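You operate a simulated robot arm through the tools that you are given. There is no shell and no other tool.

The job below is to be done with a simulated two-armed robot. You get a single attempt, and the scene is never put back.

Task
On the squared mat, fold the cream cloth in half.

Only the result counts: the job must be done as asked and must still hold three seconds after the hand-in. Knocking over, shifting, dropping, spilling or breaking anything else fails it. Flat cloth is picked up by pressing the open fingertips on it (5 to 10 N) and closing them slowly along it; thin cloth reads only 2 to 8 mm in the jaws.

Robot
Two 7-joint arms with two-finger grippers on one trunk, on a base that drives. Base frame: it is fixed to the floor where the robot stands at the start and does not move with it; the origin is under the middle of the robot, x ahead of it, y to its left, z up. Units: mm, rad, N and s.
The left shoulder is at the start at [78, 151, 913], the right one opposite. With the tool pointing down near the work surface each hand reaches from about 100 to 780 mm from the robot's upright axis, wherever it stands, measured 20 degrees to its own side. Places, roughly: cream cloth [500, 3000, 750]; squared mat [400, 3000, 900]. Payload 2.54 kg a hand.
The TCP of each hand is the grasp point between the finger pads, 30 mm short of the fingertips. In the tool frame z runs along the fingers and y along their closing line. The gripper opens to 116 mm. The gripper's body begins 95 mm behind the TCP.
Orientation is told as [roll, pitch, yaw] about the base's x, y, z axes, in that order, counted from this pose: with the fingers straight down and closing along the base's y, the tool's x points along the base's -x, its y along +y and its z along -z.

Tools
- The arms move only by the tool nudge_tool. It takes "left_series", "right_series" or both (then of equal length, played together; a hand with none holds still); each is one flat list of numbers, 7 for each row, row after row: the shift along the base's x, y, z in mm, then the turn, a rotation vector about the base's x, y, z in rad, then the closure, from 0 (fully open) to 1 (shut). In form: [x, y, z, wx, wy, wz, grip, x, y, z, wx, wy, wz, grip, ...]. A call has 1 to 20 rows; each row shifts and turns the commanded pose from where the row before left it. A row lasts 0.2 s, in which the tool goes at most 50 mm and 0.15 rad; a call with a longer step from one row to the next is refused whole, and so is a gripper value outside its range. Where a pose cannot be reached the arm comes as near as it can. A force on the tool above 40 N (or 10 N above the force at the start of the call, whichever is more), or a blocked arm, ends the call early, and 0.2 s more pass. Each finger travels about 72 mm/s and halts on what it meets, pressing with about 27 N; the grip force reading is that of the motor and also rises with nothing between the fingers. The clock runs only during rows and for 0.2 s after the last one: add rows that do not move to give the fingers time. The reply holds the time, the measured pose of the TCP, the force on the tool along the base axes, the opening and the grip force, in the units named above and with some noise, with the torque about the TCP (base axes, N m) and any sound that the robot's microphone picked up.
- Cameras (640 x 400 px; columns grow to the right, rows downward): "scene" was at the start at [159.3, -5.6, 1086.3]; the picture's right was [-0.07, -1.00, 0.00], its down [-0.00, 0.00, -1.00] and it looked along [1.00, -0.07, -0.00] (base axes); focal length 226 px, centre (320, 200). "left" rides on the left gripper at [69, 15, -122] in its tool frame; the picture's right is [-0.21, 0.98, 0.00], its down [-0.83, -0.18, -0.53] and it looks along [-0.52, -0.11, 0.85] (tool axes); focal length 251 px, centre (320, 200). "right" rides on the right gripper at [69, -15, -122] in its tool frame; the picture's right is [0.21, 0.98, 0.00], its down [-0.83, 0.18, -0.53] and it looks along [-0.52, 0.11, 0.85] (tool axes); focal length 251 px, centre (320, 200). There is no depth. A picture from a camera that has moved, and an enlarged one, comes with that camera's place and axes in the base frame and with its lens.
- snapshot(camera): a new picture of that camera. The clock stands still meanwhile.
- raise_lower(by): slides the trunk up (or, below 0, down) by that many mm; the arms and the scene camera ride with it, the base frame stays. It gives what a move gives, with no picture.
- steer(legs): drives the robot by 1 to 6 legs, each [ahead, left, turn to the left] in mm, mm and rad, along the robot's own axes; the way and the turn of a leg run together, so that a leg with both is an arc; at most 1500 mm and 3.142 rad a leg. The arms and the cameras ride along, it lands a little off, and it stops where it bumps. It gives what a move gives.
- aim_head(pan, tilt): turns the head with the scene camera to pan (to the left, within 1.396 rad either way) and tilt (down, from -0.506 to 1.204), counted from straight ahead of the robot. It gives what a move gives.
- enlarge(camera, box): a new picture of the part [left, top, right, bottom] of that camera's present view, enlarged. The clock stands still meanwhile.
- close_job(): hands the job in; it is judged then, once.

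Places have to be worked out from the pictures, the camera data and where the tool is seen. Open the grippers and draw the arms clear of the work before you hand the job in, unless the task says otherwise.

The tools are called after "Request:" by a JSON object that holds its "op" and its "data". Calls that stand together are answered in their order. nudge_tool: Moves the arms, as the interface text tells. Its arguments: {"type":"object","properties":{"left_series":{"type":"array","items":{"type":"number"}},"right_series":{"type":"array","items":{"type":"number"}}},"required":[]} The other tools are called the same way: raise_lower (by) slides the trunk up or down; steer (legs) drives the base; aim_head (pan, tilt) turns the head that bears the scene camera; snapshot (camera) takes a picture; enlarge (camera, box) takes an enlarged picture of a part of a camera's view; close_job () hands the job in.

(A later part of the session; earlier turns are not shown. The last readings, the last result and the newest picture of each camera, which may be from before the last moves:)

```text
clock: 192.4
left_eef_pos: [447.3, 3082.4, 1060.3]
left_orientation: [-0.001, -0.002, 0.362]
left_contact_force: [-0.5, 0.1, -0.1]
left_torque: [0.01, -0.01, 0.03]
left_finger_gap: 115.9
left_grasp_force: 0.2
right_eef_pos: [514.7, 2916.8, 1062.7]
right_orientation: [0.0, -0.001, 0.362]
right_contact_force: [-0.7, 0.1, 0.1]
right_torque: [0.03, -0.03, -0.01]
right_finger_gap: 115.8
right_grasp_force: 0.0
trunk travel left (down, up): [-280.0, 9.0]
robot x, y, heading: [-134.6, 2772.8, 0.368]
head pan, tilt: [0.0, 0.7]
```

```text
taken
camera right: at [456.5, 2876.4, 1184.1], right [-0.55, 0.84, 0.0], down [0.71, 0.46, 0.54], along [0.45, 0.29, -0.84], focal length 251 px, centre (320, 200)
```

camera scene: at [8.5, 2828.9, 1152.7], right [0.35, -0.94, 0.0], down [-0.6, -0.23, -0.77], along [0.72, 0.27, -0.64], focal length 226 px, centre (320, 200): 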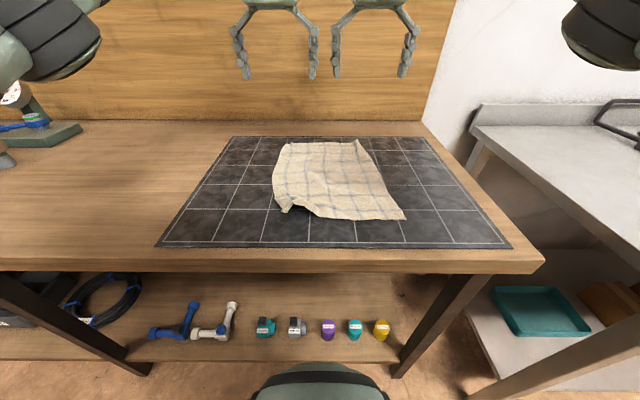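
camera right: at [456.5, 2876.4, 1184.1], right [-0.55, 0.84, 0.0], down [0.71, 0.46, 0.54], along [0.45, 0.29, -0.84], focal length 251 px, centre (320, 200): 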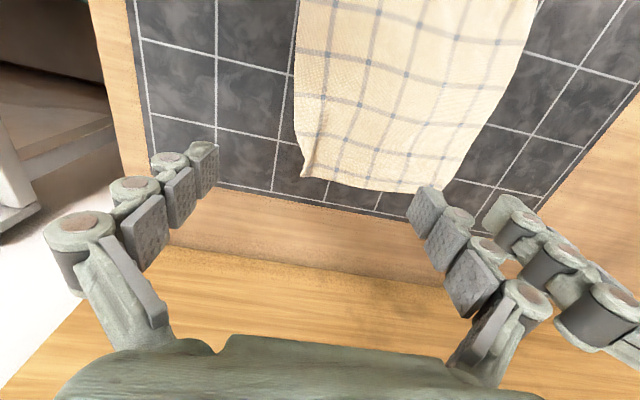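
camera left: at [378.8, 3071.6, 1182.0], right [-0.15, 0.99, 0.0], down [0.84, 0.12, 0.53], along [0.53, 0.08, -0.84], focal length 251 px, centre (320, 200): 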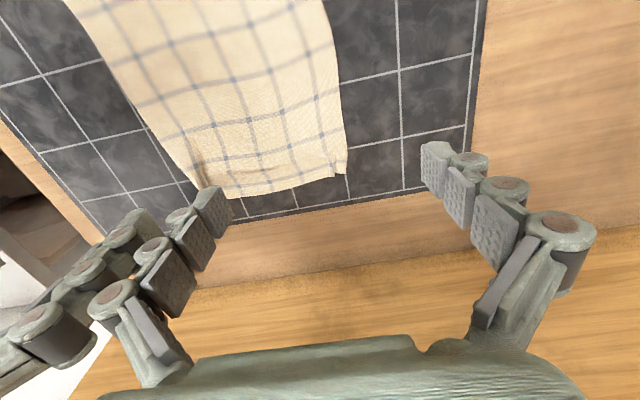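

The cloth is spread nearly flat. I move the hands back for a full view of it.

Request:
{"op": "nudge_tool", "data": {"left_series": [-36.7, 1.1, 4, 0, 0, 0, 0, -36.7, 1.1, 4, 0, 0, 0, 0, -36.7, 1.1, 4, 0, 0, 0, 0, -36.7, 1.1, 4, 0, 0, 0, 0, -36.7, 1.1, 4, 0, 0, 0, 0, -36.7, 1.1, 0, 0, 0, 0, 0, 0, 0, 0, 0, 0, 0, 0], "right_series": [-30.4, -21.4, 4, 0, 0, 0, 0, -30.4, -21.4, 4, 0, 0, 0, 0, -30.4, -21.4, 4, 0, 0, 0, 0, -30.4, -21.4, 4, 0, 0, 0, 0, -30.4, -21.4, 4, 0, 0, 0, 0, -30.4, -21.4, 0, 0, 0, 0, 0, 0, 0, 0, 0, 0, 0, 0]}}

Request:
{"op": "snapshot", "data": {"camera": "left"}}

Request:
{"op": "snapshot", "data": {"camera": "right"}}

Request:
{"op": "enlarge", "data": {"camera": "scene", "box": [220, 120, 440, 250]}}

```text
clock: 194.0
left_eef_pos: [229.2, 3089.6, 1082.4]
left_orientation: [-0.002, 0.001, 0.361]
left_contact_force: [0.3, 0.2, 0.3]
left_torque: [-0.03, 0.01, -0.01]
left_finger_gap: 116.1
left_grasp_force: 0.1
right_eef_pos: [332.1, 2786.8, 1079.9]
right_orientation: [0.0, 0.0, 0.364]
right_contact_force: [-0.3, 0.1, -0.4]
right_torque: [0.01, -0.01, 0.03]
right_finger_gap: 116.1
right_grasp_force: 0.0
trunk travel left (down, up): [-280.0, 9.0]
robot x, y, heading: [-137.8, 2775.6, 0.359]
head pan, tilt: [0.0, 0.7]
```

```text
taken
camera left: at [160.5, 3078.9, 1202.3], right [-0.14, 0.99, 0.0], down [0.84, 0.12, 0.53], along [0.53, 0.08, -0.85], focal length 251 px, centre (320, 200)
```

left: 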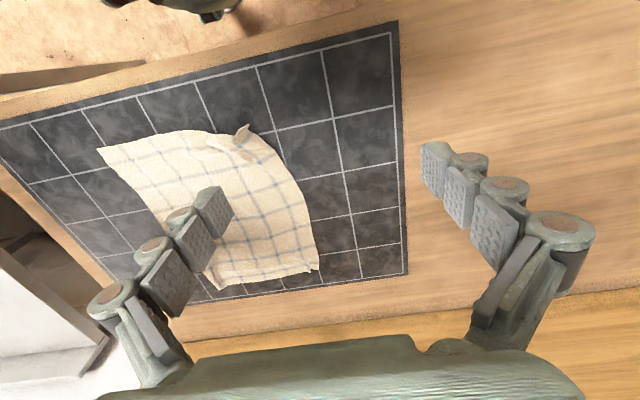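

```text
taken
camera right: at [273.3, 2746.8, 1202.5], right [-0.55, 0.84, 0.0], down [0.71, 0.46, 0.53], along [0.45, 0.29, -0.85], focal length 251 px, centre (320, 200)
```

right: 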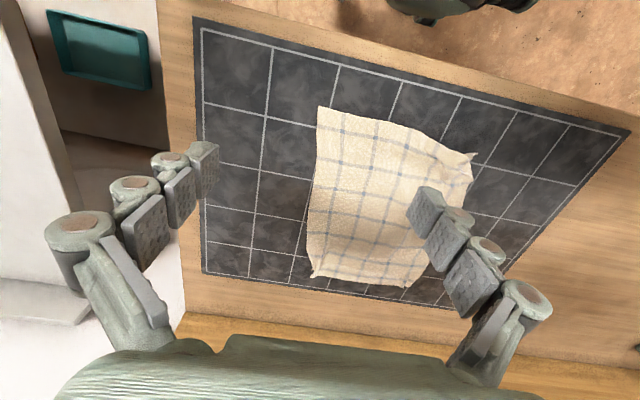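

```text
2.91 times, centred on (330, 185) of scene
camera zoom: at [10.1, 2829.5, 1152.5], right [0.35, -0.94, 0.0], down [-0.6, -0.23, -0.76], along [0.71, 0.27, -0.64], focal length 656 px, centre (291, 244)
```

zoom: 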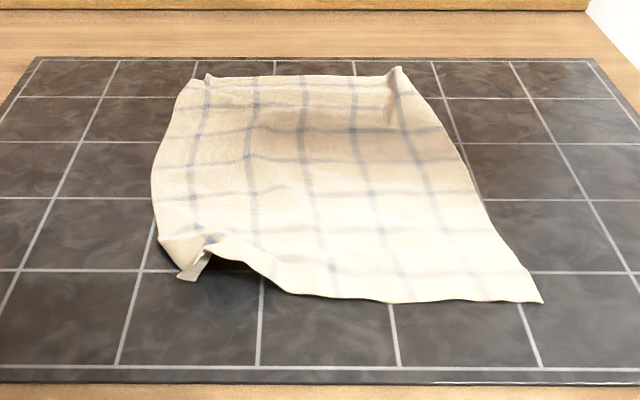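

The cloth lies nearly flat: near-right corner about (1296, 2487), near-left about (1314, 2710) with a wave, far corners near 1600. Next I grip the two near corners again (their strips face me, which suits hanging and laying it back towards me).

Request:
{"op": "nudge_tool", "data": {"left_series": [12.4, -21.6, -29.4, 0, 0, 0, 0.3, 12.4, -21.6, -29.4, 0, 0, 0, 0.65, 12.4, -21.6, -29.4, 0, 0, 0, 0.65, 12.4, -21.6, -29.4, 0, 0, 0, 0.65, 12.4, -21.6, -29.4, 0, 0, 0, 0.65, 0, 0, 0, 0, 0, 0, 0.65], "right_series": [0.3, 6.4, -30, 0, 0, 0, 0.3, 0.3, 6.4, -30, 0, 0, 0, 0.707, 0.3, 6.4, -30, 0, 0, 0, 0.707, 0.3, 6.4, -30, 0, 0, 0, 0.707, 0.3, 6.4, -30, 0, 0, 0, 0.707, 0, 0, 0, 0, 0, 0, 0.707]}}

Request:
{"op": "snapshot", "data": {"camera": "left"}}

Request:
{"op": "snapshot", "data": {"camera": "right"}}

```text
clock: 195.4
left_eef_pos: [291.9, 2980.3, 932.6]
left_orientation: [-0.001, 0.0, 0.361]
left_contact_force: [-0.8, 0.2, 0.3]
left_torque: [0.02, -0.01, -0.02]
left_finger_gap: 40.8
left_grasp_force: 0.0
right_eef_pos: [335.0, 2820.1, 932.5]
right_orientation: [0.0, -0.002, 0.363]
right_contact_force: [0.3, -1.0, 0.2]
right_torque: [-0.02, -0.01, 0.03]
right_finger_gap: 34.0
right_grasp_force: 0.0
trunk travel left (down, up): [-280.0, 9.0]
robot x, y, heading: [-130.6, 2775.3, 0.364]
head pan, tilt: [0.0, 0.7]
```

```text
taken
camera left: at [222.5, 2970.2, 1053.8], right [-0.14, 0.99, 0.0], down [0.84, 0.12, 0.53], along [0.53, 0.08, -0.85], focal length 251 px, centre (320, 200)
```

left: 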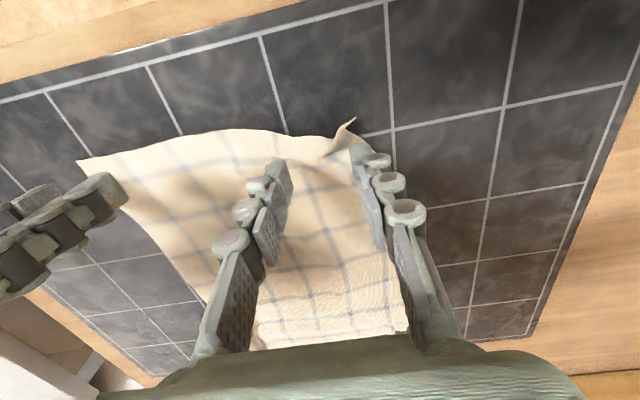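

```text
taken
camera right: at [275.9, 2779.4, 1053.4], right [-0.55, 0.84, 0.0], down [0.71, 0.46, 0.53], along [0.45, 0.29, -0.84], focal length 251 px, centre (320, 200)
```

right: 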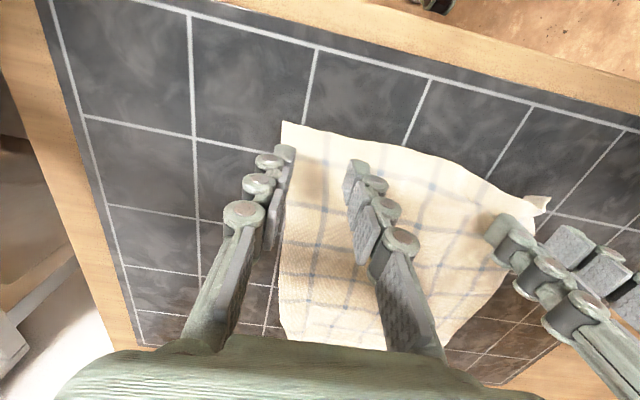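

Good. I shift both a few millimetres towards the hem and lower them to the contact height.

Request:
{"op": "nudge_tool", "data": {"left_series": [-5.6, -2.1, -12, 0, 0, 0, 0.65, 0, 0, -12, 0, 0, 0, 0.65, 0, 0, -11, 0, 0, 0, 0.65, 0, 0, 0, 0, 0, 0, 0.65], "right_series": [-7.5, -2.8, -12, 0, 0, 0, 0.707, 0, 0, -12, 0, 0, 0, 0.707, 0, 0, -11.5, 0, 0, 0, 0.707, 0, 0, 0, 0, 0, 0, 0.707]}}

Request:
{"op": "nudge_tool", "data": {"left_series": [0, 0, -1.5, 0, 0, 0, 0.65, 0, 0, 0, 0, 0, 0, 0.65], "right_series": [0, 0, -1.5, 0, 0, 0, 0.707, 0, 0, 0, 0, 0, 0, 0.707]}}

```text
clock: 196.4
left_eef_pos: [286.1, 2979.6, 898.7]
left_orientation: [-0.002, 0.0, 0.361]
left_contact_force: [0.1, 0.2, 0.1]
left_torque: [-0.02, 0.01, -0.01]
left_finger_gap: 40.6
left_grasp_force: 0.0
right_eef_pos: [327.6, 2816.1, 896.1]
right_orientation: [0.0, -0.001, 0.362]
right_contact_force: [-0.8, -0.2, 0.4]
right_torque: [0.03, -0.03, 0.02]
right_finger_gap: 33.9
right_grasp_force: 0.1
trunk travel left (down, up): [-280.0, 9.0]
robot x, y, heading: [-134.8, 2776.5, 0.365]
head pan, tilt: [0.0, 0.7]
```

```text
clock: 197.0
left_eef_pos: [285.7, 2980.7, 897.5]
left_orientation: [-0.002, -0.001, 0.361]
left_contact_force: [0.2, 0.0, -1.2]
left_torque: [-0.01, -0.02, 0.0]
left_finger_gap: 40.5
left_grasp_force: 0.0
right_eef_pos: [327.2, 2815.8, 894.9]
right_orientation: [-0.001, -0.003, 0.36]
right_contact_force: [1.7, -0.9, 11.5]
right_torque: [-0.09, -0.14, 0.05]
right_finger_gap: 34.6
right_grasp_force: 0.3
trunk travel left (down, up): [-280.0, 9.0]
robot x, y, heading: [-134.9, 2776.9, 0.363]
head pan, tilt: [0.0, 0.7]
```

Right has 11.5 N, left nothing yet. I lower the left more and ease the right a bit.

Request:
{"op": "nudge_tool", "data": {"left_series": [0, 0, -2, 0, 0, 0, 0.65, 0, 0, 0, 0, 0, 0, 0.65], "right_series": [0, 0, 0.3, 0, 0, 0, 0.707, 0, 0, 0, 0, 0, 0, 0.707]}}

Request:
{"op": "nudge_tool", "data": {"left_series": [0, 0, -0.7, 0, 0, 0, 0.65, 0, 0, 0, 0, 0, 0, 0.65], "right_series": [0, 0, 0, 0, 0, 0, 0.707, 0, 0, 0, 0, 0, 0, 0.707]}}

```text
clock: 197.6
left_eef_pos: [286.9, 2980.0, 896.1]
left_orientation: [-0.003, -0.001, 0.361]
left_contact_force: [-0.2, 0.7, 0.5]
left_torque: [0.0, 0.01, 0.0]
left_finger_gap: 40.8
left_grasp_force: 0.1
right_eef_pos: [326.2, 2816.6, 894.3]
right_orientation: [0.002, -0.005, 0.361]
right_contact_force: [4.4, 0.7, 15.5]
right_torque: [-0.08, -0.23, 0.07]
right_finger_gap: 35.1
right_grasp_force: 0.8
trunk travel left (down, up): [-280.0, 9.0]
robot x, y, heading: [-134.1, 2775.5, 0.362]
head pan, tilt: [0.0, 0.7]
```

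```text
clock: 198.2
left_eef_pos: [285.2, 2979.6, 896.1]
left_orientation: [0.0, 0.0, 0.361]
left_contact_force: [-0.6, -0.1, 0.2]
left_torque: [0.0, -0.02, 0.01]
left_finger_gap: 40.5
left_grasp_force: 0.1
right_eef_pos: [327.1, 2816.6, 893.6]
right_orientation: [0.0, -0.003, 0.362]
right_contact_force: [5.8, 0.2, 17.8]
right_torque: [-0.09, -0.25, 0.07]
right_finger_gap: 35.3
right_grasp_force: 1.1
trunk travel left (down, up): [-280.0, 9.0]
robot x, y, heading: [-133.3, 2774.5, 0.364]
head pan, tilt: [0.0, 0.7]
```

The right force creeps up to 18 N; I raise it 0.8 mm and lower the left another millimetre.

Request:
{"op": "nudge_tool", "data": {"left_series": [0, 0, -1, 0, 0, 0, 0.65, 0, 0, 0, 0, 0, 0, 0.65], "right_series": [0, 0, 0.9, 0, 0, 0, 0.707, 0, 0, 0, 0, 0, 0, 0.707]}}

Request:
{"op": "nudge_tool", "data": {"left_series": [0, 0, -0.6, 0, 0, 0, 0.65, 0, 0, 0, 0, 0, 0, 0.65], "right_series": [0, 0, 0, 0, 0, 0, 0.707, 0, 0, 0, 0, 0, 0, 0.707]}}

```text
clock: 198.8
left_eef_pos: [286.0, 2980.2, 894.0]
left_orientation: [-0.001, -0.001, 0.362]
left_contact_force: [2.1, -0.2, 7.9]
left_torque: [-0.05, -0.11, 0.02]
left_finger_gap: 41.5
left_grasp_force: 0.7
right_eef_pos: [327.2, 2817.0, 894.6]
right_orientation: [0.0, -0.002, 0.362]
right_contact_force: [6.2, 1.1, 10.6]
right_torque: [-0.09, -0.2, 0.02]
right_finger_gap: 34.5
right_grasp_force: 0.3
trunk travel left (down, up): [-280.0, 9.0]
robot x, y, heading: [-133.7, 2775.6, 0.365]
head pan, tilt: [0.0, 0.7]
```

```text
clock: 199.4
left_eef_pos: [285.4, 2979.1, 894.5]
left_orientation: [-0.002, -0.004, 0.362]
left_contact_force: [2.4, -0.4, 14.3]
left_torque: [-0.13, -0.15, 0.04]
left_finger_gap: 41.8
left_grasp_force: 0.8
right_eef_pos: [327.7, 2816.6, 895.4]
right_orientation: [0.0, 0.0, 0.363]
right_contact_force: [4.2, -0.3, 6.8]
right_torque: [0.02, -0.12, 0.01]
right_finger_gap: 34.1
right_grasp_force: 0.0
trunk travel left (down, up): [-280.0, 9.0]
robot x, y, heading: [-133.9, 2777.2, 0.36]
head pan, tilt: [0.0, 0.7]
```

Left 14 N, right 7 N. I ease the left half a millimetre and close both slowly.

Request:
{"op": "nudge_tool", "data": {"left_series": [0, 0, 0.5, 0, 0, 0, 0.67, 0, 0, 0, 0, 0, 0, 0.69, 0, 0, 0, 0, 0, 0, 0.71, 0, 0, 0, 0, 0, 0, 0.73, 0, 0, 0, 0, 0, 0, 0.75, 0, 0, 0, 0, 0, 0, 0.77, 0, 0, 0, 0, 0, 0, 0.79, 0, 0, 0, 0, 0, 0, 0.81, 0, 0, 0, 0, 0, 0, 0.83, 0, 0, 0, 0, 0, 0, 0.85], "right_series": [0, 0, 0, 0, 0, 0, 0.72, 0, 0, 0, 0, 0, 0, 0.735, 0, 0, 0, 0, 0, 0, 0.75, 0, 0, 0, 0, 0, 0, 0.765, 0, 0, 0, 0, 0, 0, 0.78, 0, 0, 0, 0, 0, 0, 0.795, 0, 0, 0, 0, 0, 0, 0.81, 0, 0, 0, 0, 0, 0, 0.825, 0, 0, 0, 0, 0, 0, 0.84, 0, 0, 0, 0, 0, 0, 0.86]}}

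Request:
{"op": "enlarge", "data": {"camera": "left", "box": [200, 60, 440, 210]}}

Request:
{"op": "enlarge", "data": {"camera": "right", "box": [200, 60, 440, 210]}}

```text
clock: 201.6
left_eef_pos: [285.5, 2979.4, 893.0]
left_orientation: [0.001, -0.003, 0.362]
left_contact_force: [-1.7, -1.7, 15.0]
left_torque: [-0.08, -0.01, 0.01]
left_finger_gap: 18.2
left_grasp_force: 0.4
right_eef_pos: [327.0, 2817.1, 893.4]
right_orientation: [0.001, -0.003, 0.36]
right_contact_force: [0.2, -0.2, -0.2]
right_torque: [0.02, -0.01, 0.01]
right_finger_gap: 16.1
right_grasp_force: 0.1
trunk travel left (down, up): [-280.0, 9.0]
robot x, y, heading: [-135.3, 2776.3, 0.363]
head pan, tilt: [0.0, 0.7]
```

```text
2.67 times, centred on (320, 135) of left
camera zoom: at [215.6, 2969.5, 1015.0], right [-0.14, 0.99, 0.0], down [0.84, 0.12, 0.54], along [0.53, 0.08, -0.84], focal length 670 px, centre (320, 373)
```

zoom: 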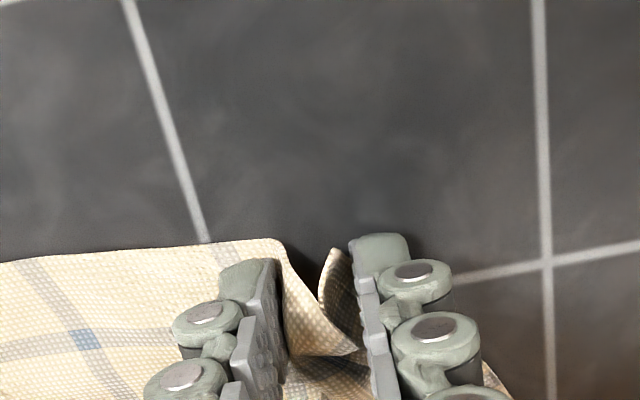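

```text
2.67 times, centred on (320, 135) of right
camera zoom: at [267.9, 2776.1, 1017.0], right [-0.55, 0.84, 0.0], down [0.71, 0.46, 0.54], along [0.45, 0.29, -0.84], focal length 670 px, centre (320, 373)
```

zoom: 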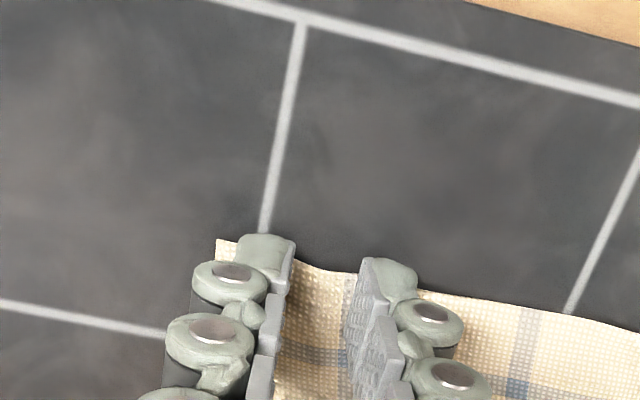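

Left is gathering the corner. The right lost its press, so I add 0.8 mm there while closing on.

Request:
{"op": "nudge_tool", "data": {"left_series": [0, 0, 0.3, 0, 0, 0, 0.87, 0, 0, 0, 0, 0, 0, 0.89, 0, 0, 0, 0, 0, 0, 0.91, 0, 0, 0, 0, 0, 0, 0.93, 0, 0, 0, 0, 0, 0, 0.95, 0, 0, 0, 0, 0, 0, 0.97, 0, 0, 0, 0, 0, 0, 1, 0, 0, 0, 0, 0, 0, 1, 0, 0, 0, 0, 0, 0, 1], "right_series": [0, 0, -0.8, 0, 0, 0, 0.86, 0, 0, 0, 0, 0, 0, 0.88, 0, 0, 0, 0, 0, 0, 0.9, 0, 0, 0, 0, 0, 0, 0.92, 0, 0, 0, 0, 0, 0, 0.94, 0, 0, 0, 0, 0, 0, 0.97, 0, 0, 0, 0, 0, 0, 1, 0, 0, 0, 0, 0, 0, 1, 0, 0, 0, 0, 0, 0, 1]}}

Request:
{"op": "nudge_tool", "data": {"left_series": [0, 0, 8, 0, 0, 0, 1, 0, 0, 12, 0, 0, 0, 1, 0, 0, 15, 0, 0, 0, 1, 0, 0, 0, 0, 0, 0, 1], "right_series": [0, 0, 8, 0, 0, 0, 1, 0, 0, 12, 0, 0, 0, 1, 0, 0, 15, 0, 0, 0, 1, 0, 0, 0, 0, 0, 0, 1]}}

Request:
{"op": "snapshot", "data": {"camera": "left"}}

Request:
{"op": "snapshot", "data": {"camera": "right"}}

```text
clock: 203.6
left_eef_pos: [285.8, 2981.0, 893.4]
left_orientation: [-0.002, -0.001, 0.36]
left_contact_force: [0.3, -0.2, 0.7]
left_torque: [-0.04, 0.0, 0.03]
left_finger_gap: 2.2
left_grasp_force: 26.8
right_eef_pos: [327.8, 2817.3, 893.4]
right_orientation: [0.0, 0.0, 0.363]
right_contact_force: [-0.4, -0.4, -0.7]
right_torque: [0.02, 0.04, -0.03]
right_finger_gap: 0.0
right_grasp_force: 27.3
trunk travel left (down, up): [-280.0, 9.0]
robot x, y, heading: [-137.2, 2775.6, 0.362]
head pan, tilt: [0.0, 0.7]
```

```text
clock: 204.6
left_eef_pos: [287.0, 2980.2, 929.0]
left_orientation: [0.0, 0.001, 0.362]
left_contact_force: [0.9, 0.2, 1.4]
left_torque: [0.05, 0.04, 0.01]
left_finger_gap: 2.5
left_grasp_force: 27.5
right_eef_pos: [328.2, 2817.2, 929.2]
right_orientation: [0.001, 0.001, 0.363]
right_contact_force: [-0.7, -0.3, -0.1]
right_torque: [0.0, 0.0, 0.0]
right_finger_gap: 0.1
right_grasp_force: 27.1
trunk travel left (down, up): [-280.0, 9.0]
robot x, y, heading: [-133.4, 2774.4, 0.367]
head pan, tilt: [0.0, 0.7]
```

```text
taken
camera left: at [218.0, 2970.3, 1049.9], right [-0.14, 0.99, 0.0], down [0.84, 0.12, 0.53], along [0.53, 0.08, -0.85], focal length 251 px, centre (320, 200)
```

left: 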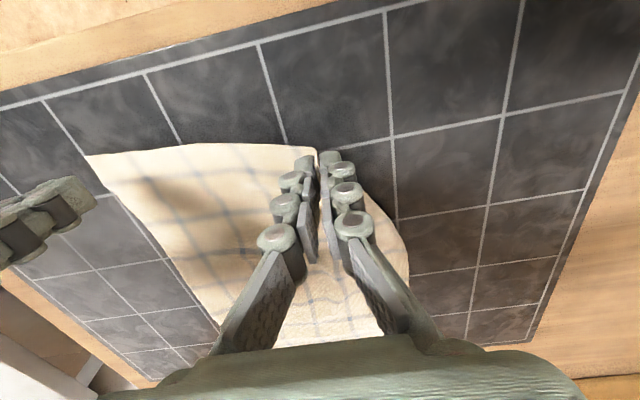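

```text
taken
camera right: at [268.7, 2777.3, 1051.2], right [-0.55, 0.84, 0.0], down [0.71, 0.46, 0.53], along [0.45, 0.29, -0.85], focal length 251 px, centre (320, 200)
```

right: 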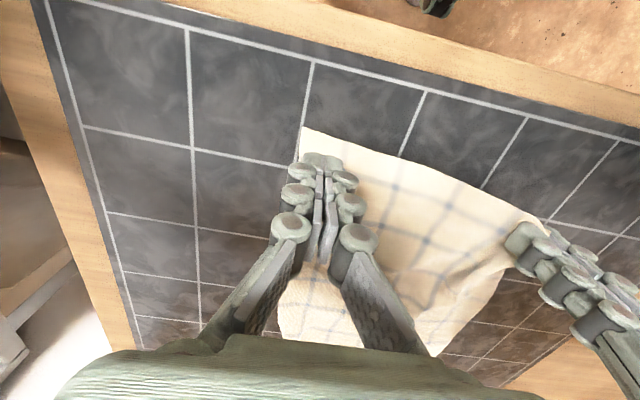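

Left holds (2.5 mm), right missed. I lower the left to keep the hem flat and set the right on again a little further in.

Request:
{"op": "nudge_tool", "data": {"left_series": [0, 0, -10, 0, 0, 0, 1, 0, 0, -13, 0, 0, 0, 1, 0, 0, 0, 0, 0, 0, 1, 0, 0, 0, 0, 0, 0, 1, 0, 0, 0, 0, 0, 0, 1], "right_series": [-7.5, 11.5, 0, 0, 0, 0, 0.8, 0, 0, 0, 0, 0, 0, 0.68, 0, 0, -15, 0, 0, 0, 0.68, 0, 0, -17, 0, 0, 0, 0.68, 0, 0, 0, 0, 0, 0, 0.68]}}

Request:
{"op": "nudge_tool", "data": {"right_series": [0, 0, -1.5, 0, 0, 0, 0.68, 0, 0, 0, 0, 0, 0, 0.68]}}

Request:
{"op": "nudge_tool", "data": {"right_series": [0, 0, -0.8, 0, 0, 0, 0.68, 0, 0, 0, 0, 0, 0, 0.68]}}

```text
clock: 205.8
left_eef_pos: [287.1, 2980.2, 906.9]
left_orientation: [-0.002, 0.0, 0.36]
left_contact_force: [-0.2, -0.3, -1.6]
left_torque: [-0.01, 0.02, 0.01]
left_finger_gap: 4.0
left_grasp_force: 28.9
right_eef_pos: [318.6, 2828.2, 895.4]
right_orientation: [0.0, -0.002, 0.361]
right_contact_force: [0.6, 0.1, 0.1]
right_torque: [0.04, 0.02, -0.02]
right_finger_gap: 37.1
right_grasp_force: 0.0
trunk travel left (down, up): [-280.0, 9.0]
robot x, y, heading: [-136.6, 2777.6, 0.361]
head pan, tilt: [0.0, 0.7]
```

```text
clock: 206.4
left_eef_pos: [286.1, 2980.1, 905.3]
left_orientation: [-0.001, 0.0, 0.362]
left_contact_force: [0.7, -1.8, 1.2]
left_torque: [0.05, -0.01, -0.04]
left_finger_gap: 2.3
left_grasp_force: 27.3
right_eef_pos: [319.5, 2828.6, 895.9]
right_orientation: [0.0, 0.0, 0.361]
right_contact_force: [-1.1, -0.7, 1.7]
right_torque: [-0.04, 0.02, -0.01]
right_finger_gap: 37.6
right_grasp_force: 0.1
trunk travel left (down, up): [-280.0, 9.0]
robot x, y, heading: [-129.7, 2775.0, 0.358]
head pan, tilt: [0.0, 0.7]
```

```text
clock: 207.0
left_eef_pos: [286.2, 2979.0, 907.7]
left_orientation: [-0.002, -0.003, 0.362]
left_contact_force: [-0.3, 0.2, -1.6]
left_torque: [-0.02, -0.02, 0.01]
left_finger_gap: 2.4
left_grasp_force: 24.4
right_eef_pos: [319.1, 2829.0, 894.2]
right_orientation: [-0.001, -0.003, 0.362]
right_contact_force: [-2.4, -1.1, 7.6]
right_torque: [-0.1, -0.01, -0.01]
right_finger_gap: 37.2
right_grasp_force: 0.1
trunk travel left (down, up): [-280.0, 9.0]
robot x, y, heading: [-135.0, 2773.4, 0.36]
head pan, tilt: [0.0, 0.7]
```

Right presses 7.6 N now. I close slowly and check half way.

Request:
{"op": "nudge_tool", "data": {"right_series": [0, 0, -0.2, 0, 0, 0, 0.7, 0, 0, 0, 0, 0, 0, 0.72, 0, 0, 0, 0, 0, 0, 0.74, 0, 0, -0.2, 0, 0, 0, 0.76, 0, 0, 0, 0, 0, 0, 0.78, 0, 0, 0, 0, 0, 0, 0.8]}}

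Request:
{"op": "enlarge", "data": {"camera": "right", "box": [200, 60, 440, 210]}}

```text
clock: 208.4
left_eef_pos: [285.1, 2980.5, 907.0]
left_orientation: [0.001, -0.001, 0.36]
left_contact_force: [0.9, -0.8, -0.7]
left_torque: [-0.01, -0.03, 0.0]
left_finger_gap: 3.8
left_grasp_force: 26.7
right_eef_pos: [318.3, 2829.2, 893.1]
right_orientation: [0.0, -0.002, 0.361]
right_contact_force: [2.2, -0.3, 15.1]
right_torque: [-0.06, -0.05, 0.02]
right_finger_gap: 23.1
right_grasp_force: 0.0
trunk travel left (down, up): [-280.0, 9.0]
robot x, y, heading: [-134.2, 2773.1, 0.367]
head pan, tilt: [0.0, 0.7]
```

```text
2.67 times, centred on (320, 135) of right
camera zoom: at [260.2, 2788.9, 1016.3], right [-0.55, 0.84, 0.0], down [0.71, 0.46, 0.54], along [0.45, 0.29, -0.84], focal length 670 px, centre (320, 373)
```

zoom: 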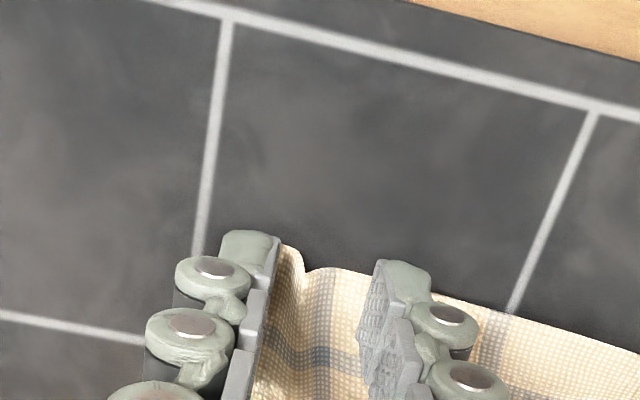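

It is buckling up properly now at 15 N. I close fully.

Request:
{"op": "nudge_tool", "data": {"right_series": [0, 0, 0.2, 0, 0, 0, 0.82, 0, 0, 0, 0, 0, 0, 0.84, 0, 0, 0, 0, 0, 0, 0.86, 0, 0, 0, 0, 0, 0, 0.88, 0, 0, 0, 0, 0, 0, 0.9, 0, 0, 0, 0, 0, 0, 0.92, 0, 0, 0, 0, 0, 0, 0.94, 0, 0, 0, 0, 0, 0, 0.97, 0, 0, 0, 0, 0, 0, 1, 0, 0, 0, 0, 0, 0, 1, 0, 0, 0, 0, 0, 0, 1]}}

Request:
{"op": "nudge_tool", "data": {"left_series": [0, 0, 8, 0, 0, 0, 1, 0, 0, 12, 0, 0, 0, 1, 0, 0, 15, 0, 0, 0, 1, 0, 0, 0, 0, 0, 0, 1], "right_series": [0, 0, 12, 0, 0, 0, 1, 0, 0, 16, 0, 0, 0, 1, 0, 0, 20, 0, 0, 0, 1, 0, 0, 0, 0, 0, 0, 1]}}

Request:
{"op": "snapshot", "data": {"camera": "left"}}

Request:
{"op": "snapshot", "data": {"camera": "right"}}

```text
clock: 210.8
left_eef_pos: [287.7, 2979.7, 905.5]
left_orientation: [-0.002, 0.001, 0.36]
left_contact_force: [1.6, 0.0, -0.9]
left_torque: [0.01, 0.0, 0.02]
left_finger_gap: 4.1
left_grasp_force: 31.2
right_eef_pos: [321.0, 2829.2, 893.5]
right_orientation: [-0.001, -0.002, 0.361]
right_contact_force: [0.4, 1.0, -0.6]
right_torque: [0.02, 0.02, -0.03]
right_finger_gap: 3.7
right_grasp_force: 33.7
trunk travel left (down, up): [-280.0, 9.0]
robot x, y, heading: [-133.3, 2773.2, 0.361]
head pan, tilt: [0.0, 0.7]
```

```text
clock: 211.8
left_eef_pos: [286.6, 2979.5, 941.4]
left_orientation: [-0.004, 0.002, 0.363]
left_contact_force: [0.5, -0.3, 2.0]
left_torque: [0.01, 0.04, 0.05]
left_finger_gap: 2.1
left_grasp_force: 28.4
right_eef_pos: [322.0, 2828.5, 943.2]
right_orientation: [0.0, 0.001, 0.361]
right_contact_force: [0.7, 0.3, -1.4]
right_torque: [-0.03, 0.01, -0.02]
right_finger_gap: 3.7
right_grasp_force: 33.8
trunk travel left (down, up): [-280.0, 9.0]
robot x, y, heading: [-135.4, 2777.4, 0.359]
head pan, tilt: [0.0, 0.7]
```

```text
taken
camera left: at [217.3, 2969.0, 1062.2], right [-0.14, 0.99, 0.0], down [0.84, 0.12, 0.53], along [0.53, 0.08, -0.85], focal length 251 px, centre (320, 200)
```

left: 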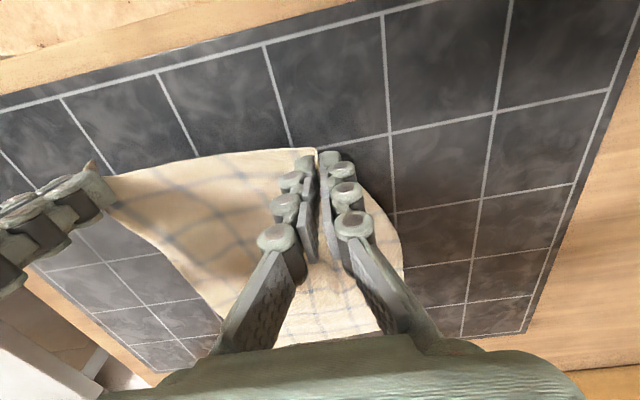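

```text
taken
camera right: at [262.0, 2788.8, 1065.2], right [-0.55, 0.84, 0.0], down [0.71, 0.46, 0.53], along [0.45, 0.29, -0.85], focal length 251 px, centre (320, 200)
```

right: 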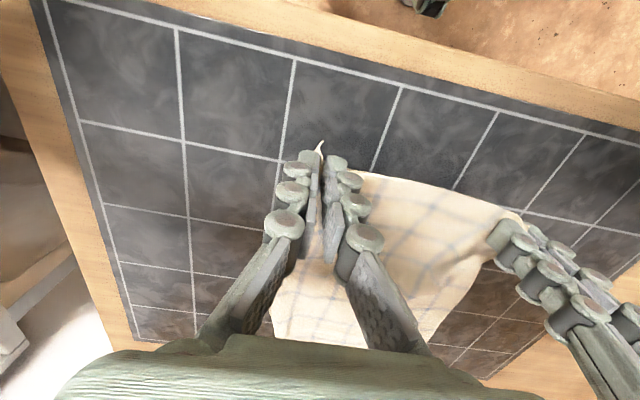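

Both near corners are held. I lift the cloth to a full free hang close to me.

Request:
{"op": "nudge_tool", "data": {"left_series": [-7.2, -1.6, 38.3, 0, 0, 0, 1, -7.2, -1.6, 38.3, 0, 0, 0, 1, -7.2, -1.6, 38.3, 0, 0, 0, 1, -7.2, -1.6, 38.3, 0, 0, 0, 1, -7.2, -1.6, 38.3, 0, 0, 0, 1, -7.2, -1.6, 38.3, 0, 0, 0, 1, -7.2, -1.6, 38.3, 0, 0, 0, 1, -7.2, -1.6, 38.3, 0, 0, 0, 1, 0, 0, 0, 0, 0, 0, 1, 0, 0, 0, 0, 0, 0, 1, 0, 0, 0, 0, 0, 0, 1], "right_series": [-4.1, -2.6, 38.1, 0, 0, 0, 1, -4.1, -2.6, 38.1, 0, 0, 0, 1, -4.1, -2.6, 38.1, 0, 0, 0, 1, -4.1, -2.6, 38.1, 0, 0, 0, 1, -4.1, -2.6, 38.1, 0, 0, 0, 1, -4.1, -2.6, 38.1, 0, 0, 0, 1, -4.1, -2.6, 38.1, 0, 0, 0, 1, -4.1, -2.6, 38.1, 0, 0, 0, 1, 0, 0, 0, 0, 0, 0, 1, 0, 0, 0, 0, 0, 0, 1, 0, 0, 0, 0, 0, 0, 1]}}

Request:
{"op": "aim_head", "data": {"pan": 0.0, "tilt": 0.4}}

Request:
{"op": "snapshot", "data": {"camera": "scene"}}

Request:
{"op": "snapshot", "data": {"camera": "left"}}

Request:
{"op": "snapshot", "data": {"camera": "right"}}

```text
clock: 214.2
left_eef_pos: [230.1, 2966.3, 1249.8]
left_orientation: [-0.004, -0.004, 0.361]
left_contact_force: [11.1, -23.7, 0.6]
left_torque: [-0.65, -0.27, 0.27]
left_finger_gap: 3.6
left_grasp_force: 27.1
right_eef_pos: [286.6, 2808.4, 1247.2]
right_orientation: [0.003, -0.003, 0.364]
right_contact_force: [-11.1, 24.0, -0.3]
right_torque: [0.69, 0.33, 0.13]
right_finger_gap: 2.5
right_grasp_force: 26.9
trunk travel left (down, up): [-280.0, 9.0]
robot x, y, heading: [-136.0, 2772.9, 0.364]
head pan, tilt: [0.0, 0.7]
```

```text
clock: 215.0
left_eef_pos: [230.2, 2969.0, 1247.6]
left_orientation: [-0.007, -0.001, 0.362]
left_contact_force: [10.6, -24.8, -1.1]
left_torque: [-0.69, -0.3, 0.25]
left_finger_gap: 3.8
left_grasp_force: 27.1
right_eef_pos: [284.3, 2808.2, 1247.2]
right_orientation: [0.004, -0.002, 0.364]
right_contact_force: [-9.9, 23.9, 0.0]
right_torque: [0.68, 0.28, 0.1]
right_finger_gap: 2.1
right_grasp_force: 27.0
trunk travel left (down, up): [-280.0, 9.0]
robot x, y, heading: [-136.0, 2773.6, 0.36]
head pan, tilt: [0.0, 0.4]
```

```text
taken
camera scene: at [17.0, 2832.1, 1179.3], right [0.35, -0.94, 0.0], down [-0.36, -0.14, -0.92], along [0.86, 0.33, -0.39], focal length 226 px, centre (320, 200)
```

scene: 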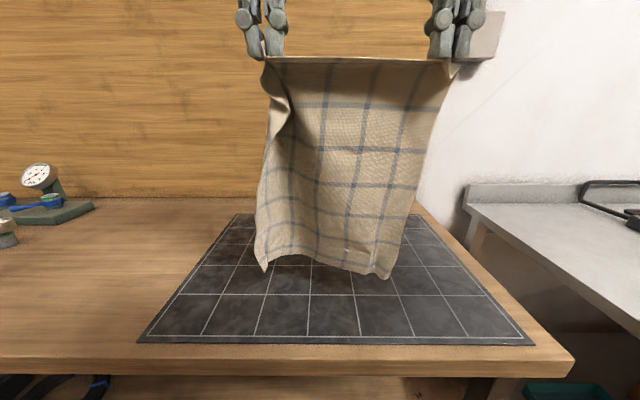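

```text
taken
camera left: at [160.0, 2957.8, 1369.4], right [-0.14, 0.99, -0.01], down [0.83, 0.12, 0.54], along [0.53, 0.07, -0.84], focal length 251 px, centre (320, 200)
```

left: 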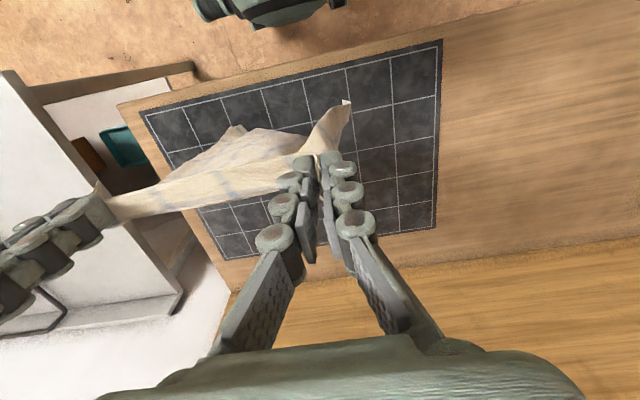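

```text
taken
camera right: at [227.1, 2767.8, 1369.2], right [-0.55, 0.84, 0.0], down [0.71, 0.46, 0.54], along [0.45, 0.3, -0.84], focal length 251 px, centre (320, 200)
```

right: 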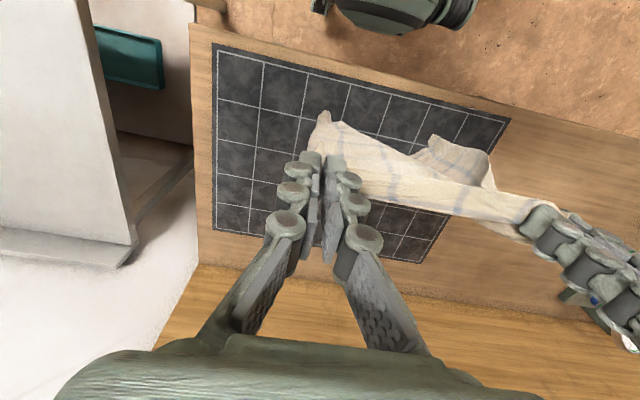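

The tension is high (24 N), so I bring the hands 6 mm in each; then move back and lower until the hem just drags.

Request:
{"op": "nudge_tool", "data": {"left_series": [2.1, -5.6, 0, 0, 0, 0, 1, -10, -3.8, -10, 0, 0, 0, 1, -10, -3.8, -10, 0, 0, 0, 1, 0, 0, -10, 0, 0, 0, 1, 0, 0, -8, 0, 0, 0, 1, 0, 0, 0, 0, 0, 0, 1, 0, 0, 0, 0, 0, 0, 1], "right_series": [-2.1, 5.6, 0, 0, 0, 0, 1, -10, -3.8, -10, 0, 0, 0, 1, -10, -3.8, -10, 0, 0, 0, 1, 0, 0, -10, 0, 0, 0, 1, 0, 0, -8, 0, 0, 0, 1, 0, 0, 0, 0, 0, 0, 1, 0, 0, 0, 0, 0, 0, 1]}}

Request:
{"op": "snapshot", "data": {"camera": "scene"}}

```text
clock: 216.6
left_eef_pos: [209.4, 2955.0, 1209.2]
left_orientation: [-0.001, 0.0, 0.361]
left_contact_force: [2.6, -5.2, -0.8]
left_torque: [-0.2, -0.04, 0.07]
left_finger_gap: 3.0
left_grasp_force: 26.8
right_eef_pos: [265.1, 2806.9, 1209.0]
right_orientation: [0.0, 0.001, 0.361]
right_contact_force: [-2.7, 4.6, 1.9]
right_torque: [0.17, 0.12, 0.03]
right_finger_gap: 0.9
right_grasp_force: 23.9
trunk travel left (down, up): [-280.0, 9.0]
robot x, y, heading: [-133.7, 2773.8, 0.358]
head pan, tilt: [0.0, 0.4]
```

```text
taken
camera scene: at [17.0, 2832.1, 1179.4], right [0.35, -0.94, 0.0], down [-0.36, -0.14, -0.92], along [0.86, 0.33, -0.39], focal length 226 px, centre (320, 200)
```

scene: 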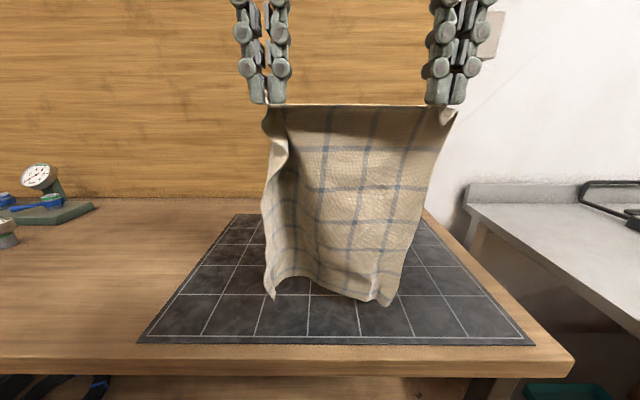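

The hem corners hang just at the mat. I lower a bit more and drag it forward so that the hem trails towards me.

Request:
{"op": "nudge_tool", "data": {"left_series": [9.4, 3.5, -8, 0, 0, 0, 1, 9.4, 3.5, -8, 0, 0, 0, 1, 14, 5.3, -2, 0, 0, 0, 1, 18.7, 7.1, 0, 0, 0, 0, 1, 18.7, 7.1, 0, 0, 0, 0, 1, 18.7, 7.1, 0, 0, 0, 0, 1, 18.7, 7.1, 0, 0, 0, 0, 1, 0, 0, 0, 0, 0, 0, 1], "right_series": [9.4, 3.5, -8, 0, 0, 0, 1, 9.4, 3.5, -8, 0, 0, 0, 1, 14, 5.3, -2, 0, 0, 0, 1, 18.7, 7.1, 0, 0, 0, 0, 1, 18.7, 7.1, 0, 0, 0, 0, 1, 18.7, 7.1, 0, 0, 0, 0, 1, 18.7, 7.1, 0, 0, 0, 0, 1, 0, 0, 0, 0, 0, 0, 1]}}

Request:
{"op": "snapshot", "data": {"camera": "scene"}}

Request:
{"op": "snapshot", "data": {"camera": "right"}}

Request:
{"op": "snapshot", "data": {"camera": "left"}}

```text
clock: 218.4
left_eef_pos: [318.2, 2994.8, 1190.9]
left_orientation: [-0.001, 0.001, 0.362]
left_contact_force: [0.9, -1.7, -0.8]
left_torque: [-0.04, -0.05, 0.04]
left_finger_gap: 4.2
left_grasp_force: 27.7
right_eef_pos: [374.3, 2848.2, 1191.7]
right_orientation: [0.002, -0.001, 0.361]
right_contact_force: [-1.7, 2.5, 0.8]
right_torque: [0.04, 0.02, 0.05]
right_finger_gap: 2.6
right_grasp_force: 32.9
trunk travel left (down, up): [-280.0, 9.0]
robot x, y, heading: [-137.8, 2776.1, 0.362]
head pan, tilt: [0.0, 0.4]
```

```text
taken
camera scene: at [16.6, 2832.0, 1179.5], right [0.35, -0.94, 0.0], down [-0.36, -0.14, -0.92], along [0.86, 0.33, -0.39], focal length 226 px, centre (320, 200)
```

scene: 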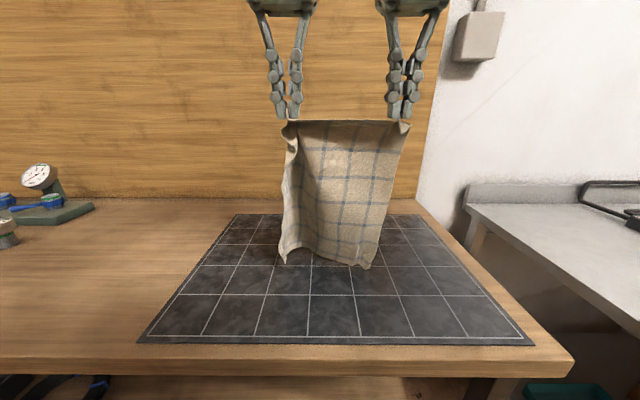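

```text
taken
camera right: at [313.8, 2807.9, 1313.2], right [-0.55, 0.84, 0.0], down [0.71, 0.46, 0.53], along [0.45, 0.29, -0.84], focal length 251 px, centre (320, 200)
```

right: 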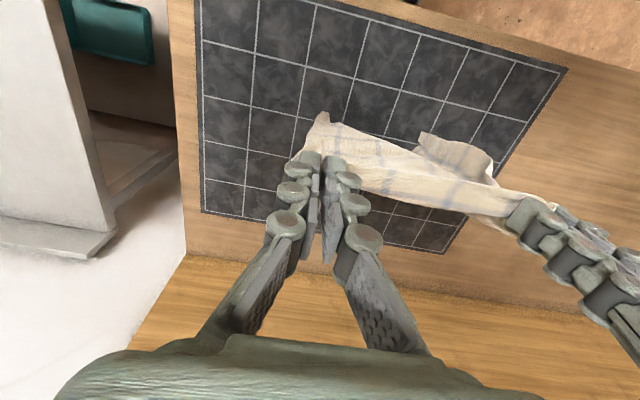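

```text
taken
camera left: at [249.0, 2984.6, 1311.9], right [-0.14, 0.99, 0.0], down [0.84, 0.12, 0.53], along [0.53, 0.08, -0.85], focal length 251 px, centre (320, 200)
```

left: 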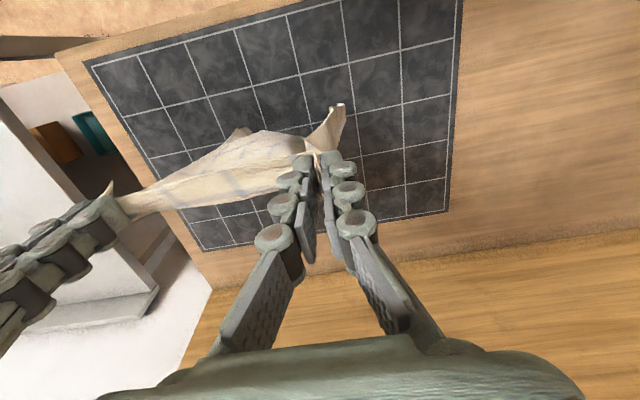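

The hem keeps leading forward, so the under-fold will not form this way. I will lay the cloth flat again (hem forward, hands coming back) and then repeat the over-fold with the hands turned 90° so that the held edge stands upright and falls outward; first I lift and carry it forward.

Request:
{"op": "nudge_tool", "data": {"left_series": [0, 0, 25, 0, 0, 0, 1, 10, 3.8, 10, 0, 0, 0, 1, 20, 7.5, 0, 0, 0, 0, 1, 20, 7.5, 0, 0, 0, 0, 1, 20, 7.5, 0, 0, 0, 0, 1, 18, 6.8, 0, 0, 0, 0, 1, 0, 0, 0, 0, 0, 0, 1, 0, 0, 0, 0, 0, 0, 1, 0, 0, 0, 0, 0, 0, 1], "right_series": [0, 0, 25, 0, 0, 0, 1, 10, 3.8, 10, 0, 0, 0, 1, 20, 7.5, 0, 0, 0, 0, 1, 20, 7.5, 0, 0, 0, 0, 1, 20, 7.5, 0, 0, 0, 0, 1, 18, 6.8, 0, 0, 0, 0, 1, 0, 0, 0, 0, 0, 0, 1, 0, 0, 0, 0, 0, 0, 1, 0, 0, 0, 0, 0, 0, 1]}}

Request:
{"op": "snapshot", "data": {"camera": "scene"}}

```text
clock: 220.4
left_eef_pos: [404.0, 3028.0, 1223.8]
left_orientation: [-0.003, -0.003, 0.361]
left_contact_force: [2.5, -2.6, 1.5]
left_torque: [-0.12, -0.04, -0.01]
left_finger_gap: 2.7
left_grasp_force: 29.0
left hand out of reach, approached as far as the arm can: row 6
right_eef_pos: [461.4, 2880.7, 1226.7]
right_orientation: [0.001, -0.002, 0.363]
right_contact_force: [-2.1, 4.1, 1.2]
right_torque: [0.17, 0.06, -0.07]
right_finger_gap: 0.5
right_grasp_force: 23.7
trunk travel left (down, up): [-280.0, 9.0]
robot x, y, heading: [-139.7, 2772.6, 0.362]
head pan, tilt: [0.0, 0.4]
```

```text
taken
camera scene: at [16.8, 2832.2, 1179.4], right [0.35, -0.94, 0.0], down [-0.36, -0.14, -0.92], along [0.86, 0.33, -0.39], focal length 226 px, centre (320, 200)
```

scene: 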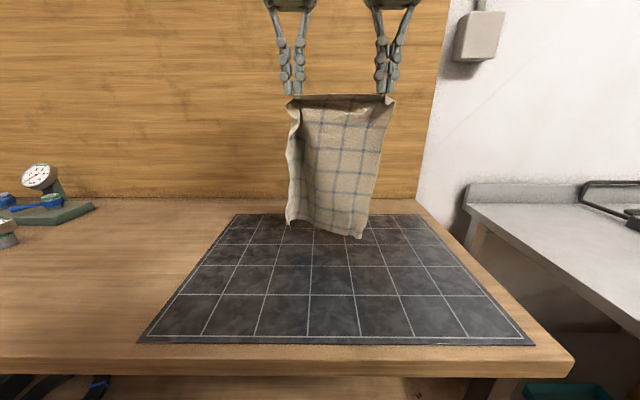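

The cloth hangs free further ahead. I lower it, hem first, drawing the hands back as it lays down forward.

Request:
{"op": "nudge_tool", "data": {"left_series": [0, 0, -12, 0, 0, 0, 1, 0, 0, -12, 0, 0, 0, 1, -8, -3, -20, 0, 0, 0, 1, -12, -4.5, -23, 0, 0, 0, 1, -15, -5.7, -23, 0, 0, 0, 1, -15, -5.7, -23, 0, 0, 0, 1, -15, -5.7, -23, 0, 0, 0, 1, 0, 0, 0, 0, 0, 0, 1], "right_series": [0, 0, -12, 0, 0, 0, 1, 0, 0, -14, 0, 0, 0, 1, -8, -3, -20, 0, 0, 0, 1, -12, -4.5, -23, 0, 0, 0, 1, -15, -5.7, -23, 0, 0, 0, 1, -15, -5.7, -23, 0, 0, 0, 1, -15, -5.7, -23, 0, 0, 0, 1, 0, 0, 0, 0, 0, 0, 1]}}

Request:
{"op": "snapshot", "data": {"camera": "scene"}}

Request:
{"op": "snapshot", "data": {"camera": "left"}}

Request:
{"op": "snapshot", "data": {"camera": "right"}}

```text
clock: 222.2
left_eef_pos: [340.0, 3003.0, 1087.7]
left_orientation: [-0.002, -0.002, 0.362]
left_contact_force: [1.0, -2.0, -1.7]
left_torque: [-0.02, -0.07, 0.07]
left_finger_gap: 4.3
left_grasp_force: 30.8
right_eef_pos: [395.4, 2856.2, 1088.0]
right_orientation: [-0.001, -0.002, 0.36]
right_contact_force: [-1.1, 3.0, 1.8]
right_torque: [0.05, 0.03, -0.06]
right_finger_gap: 0.3
right_grasp_force: 23.8
trunk travel left (down, up): [-280.0, 9.0]
robot x, y, heading: [-134.0, 2776.2, 0.365]
head pan, tilt: [0.0, 0.4]
```

```text
taken
camera scene: at [16.7, 2832.1, 1179.5], right [0.35, -0.94, 0.0], down [-0.36, -0.14, -0.92], along [0.86, 0.33, -0.39], focal length 226 px, centre (320, 200)
```

scene: 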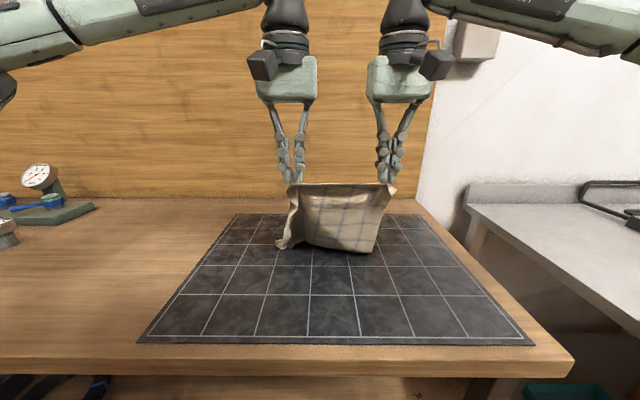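

```text
taken
camera left: at [270.4, 2993.8, 1209.6], right [-0.15, 0.99, 0.0], down [0.84, 0.12, 0.54], along [0.53, 0.08, -0.84], focal length 251 px, centre (320, 200)
```

left: 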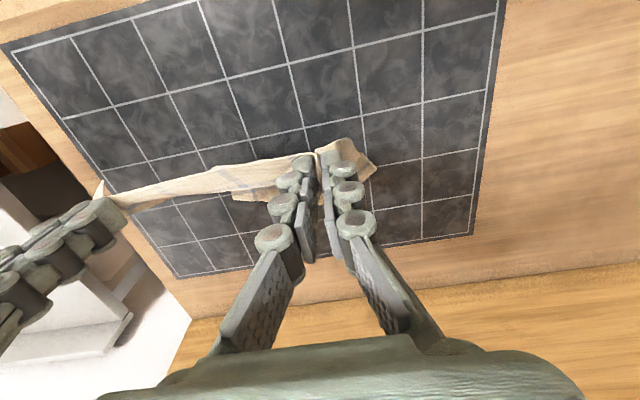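

```text
taken
camera right: at [336.2, 2816.2, 1210.8], right [-0.55, 0.84, 0.0], down [0.71, 0.46, 0.54], along [0.45, 0.29, -0.84], focal length 251 px, centre (320, 200)
```

right: 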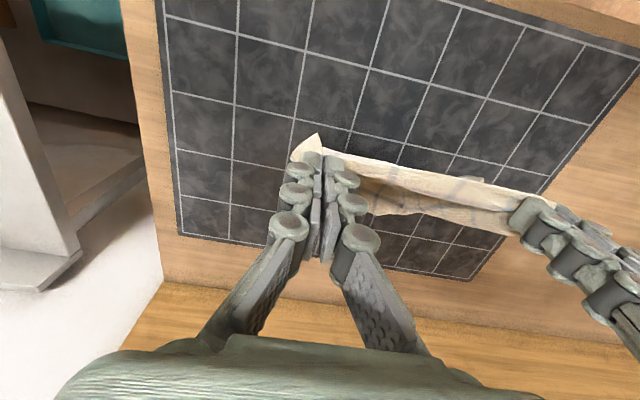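

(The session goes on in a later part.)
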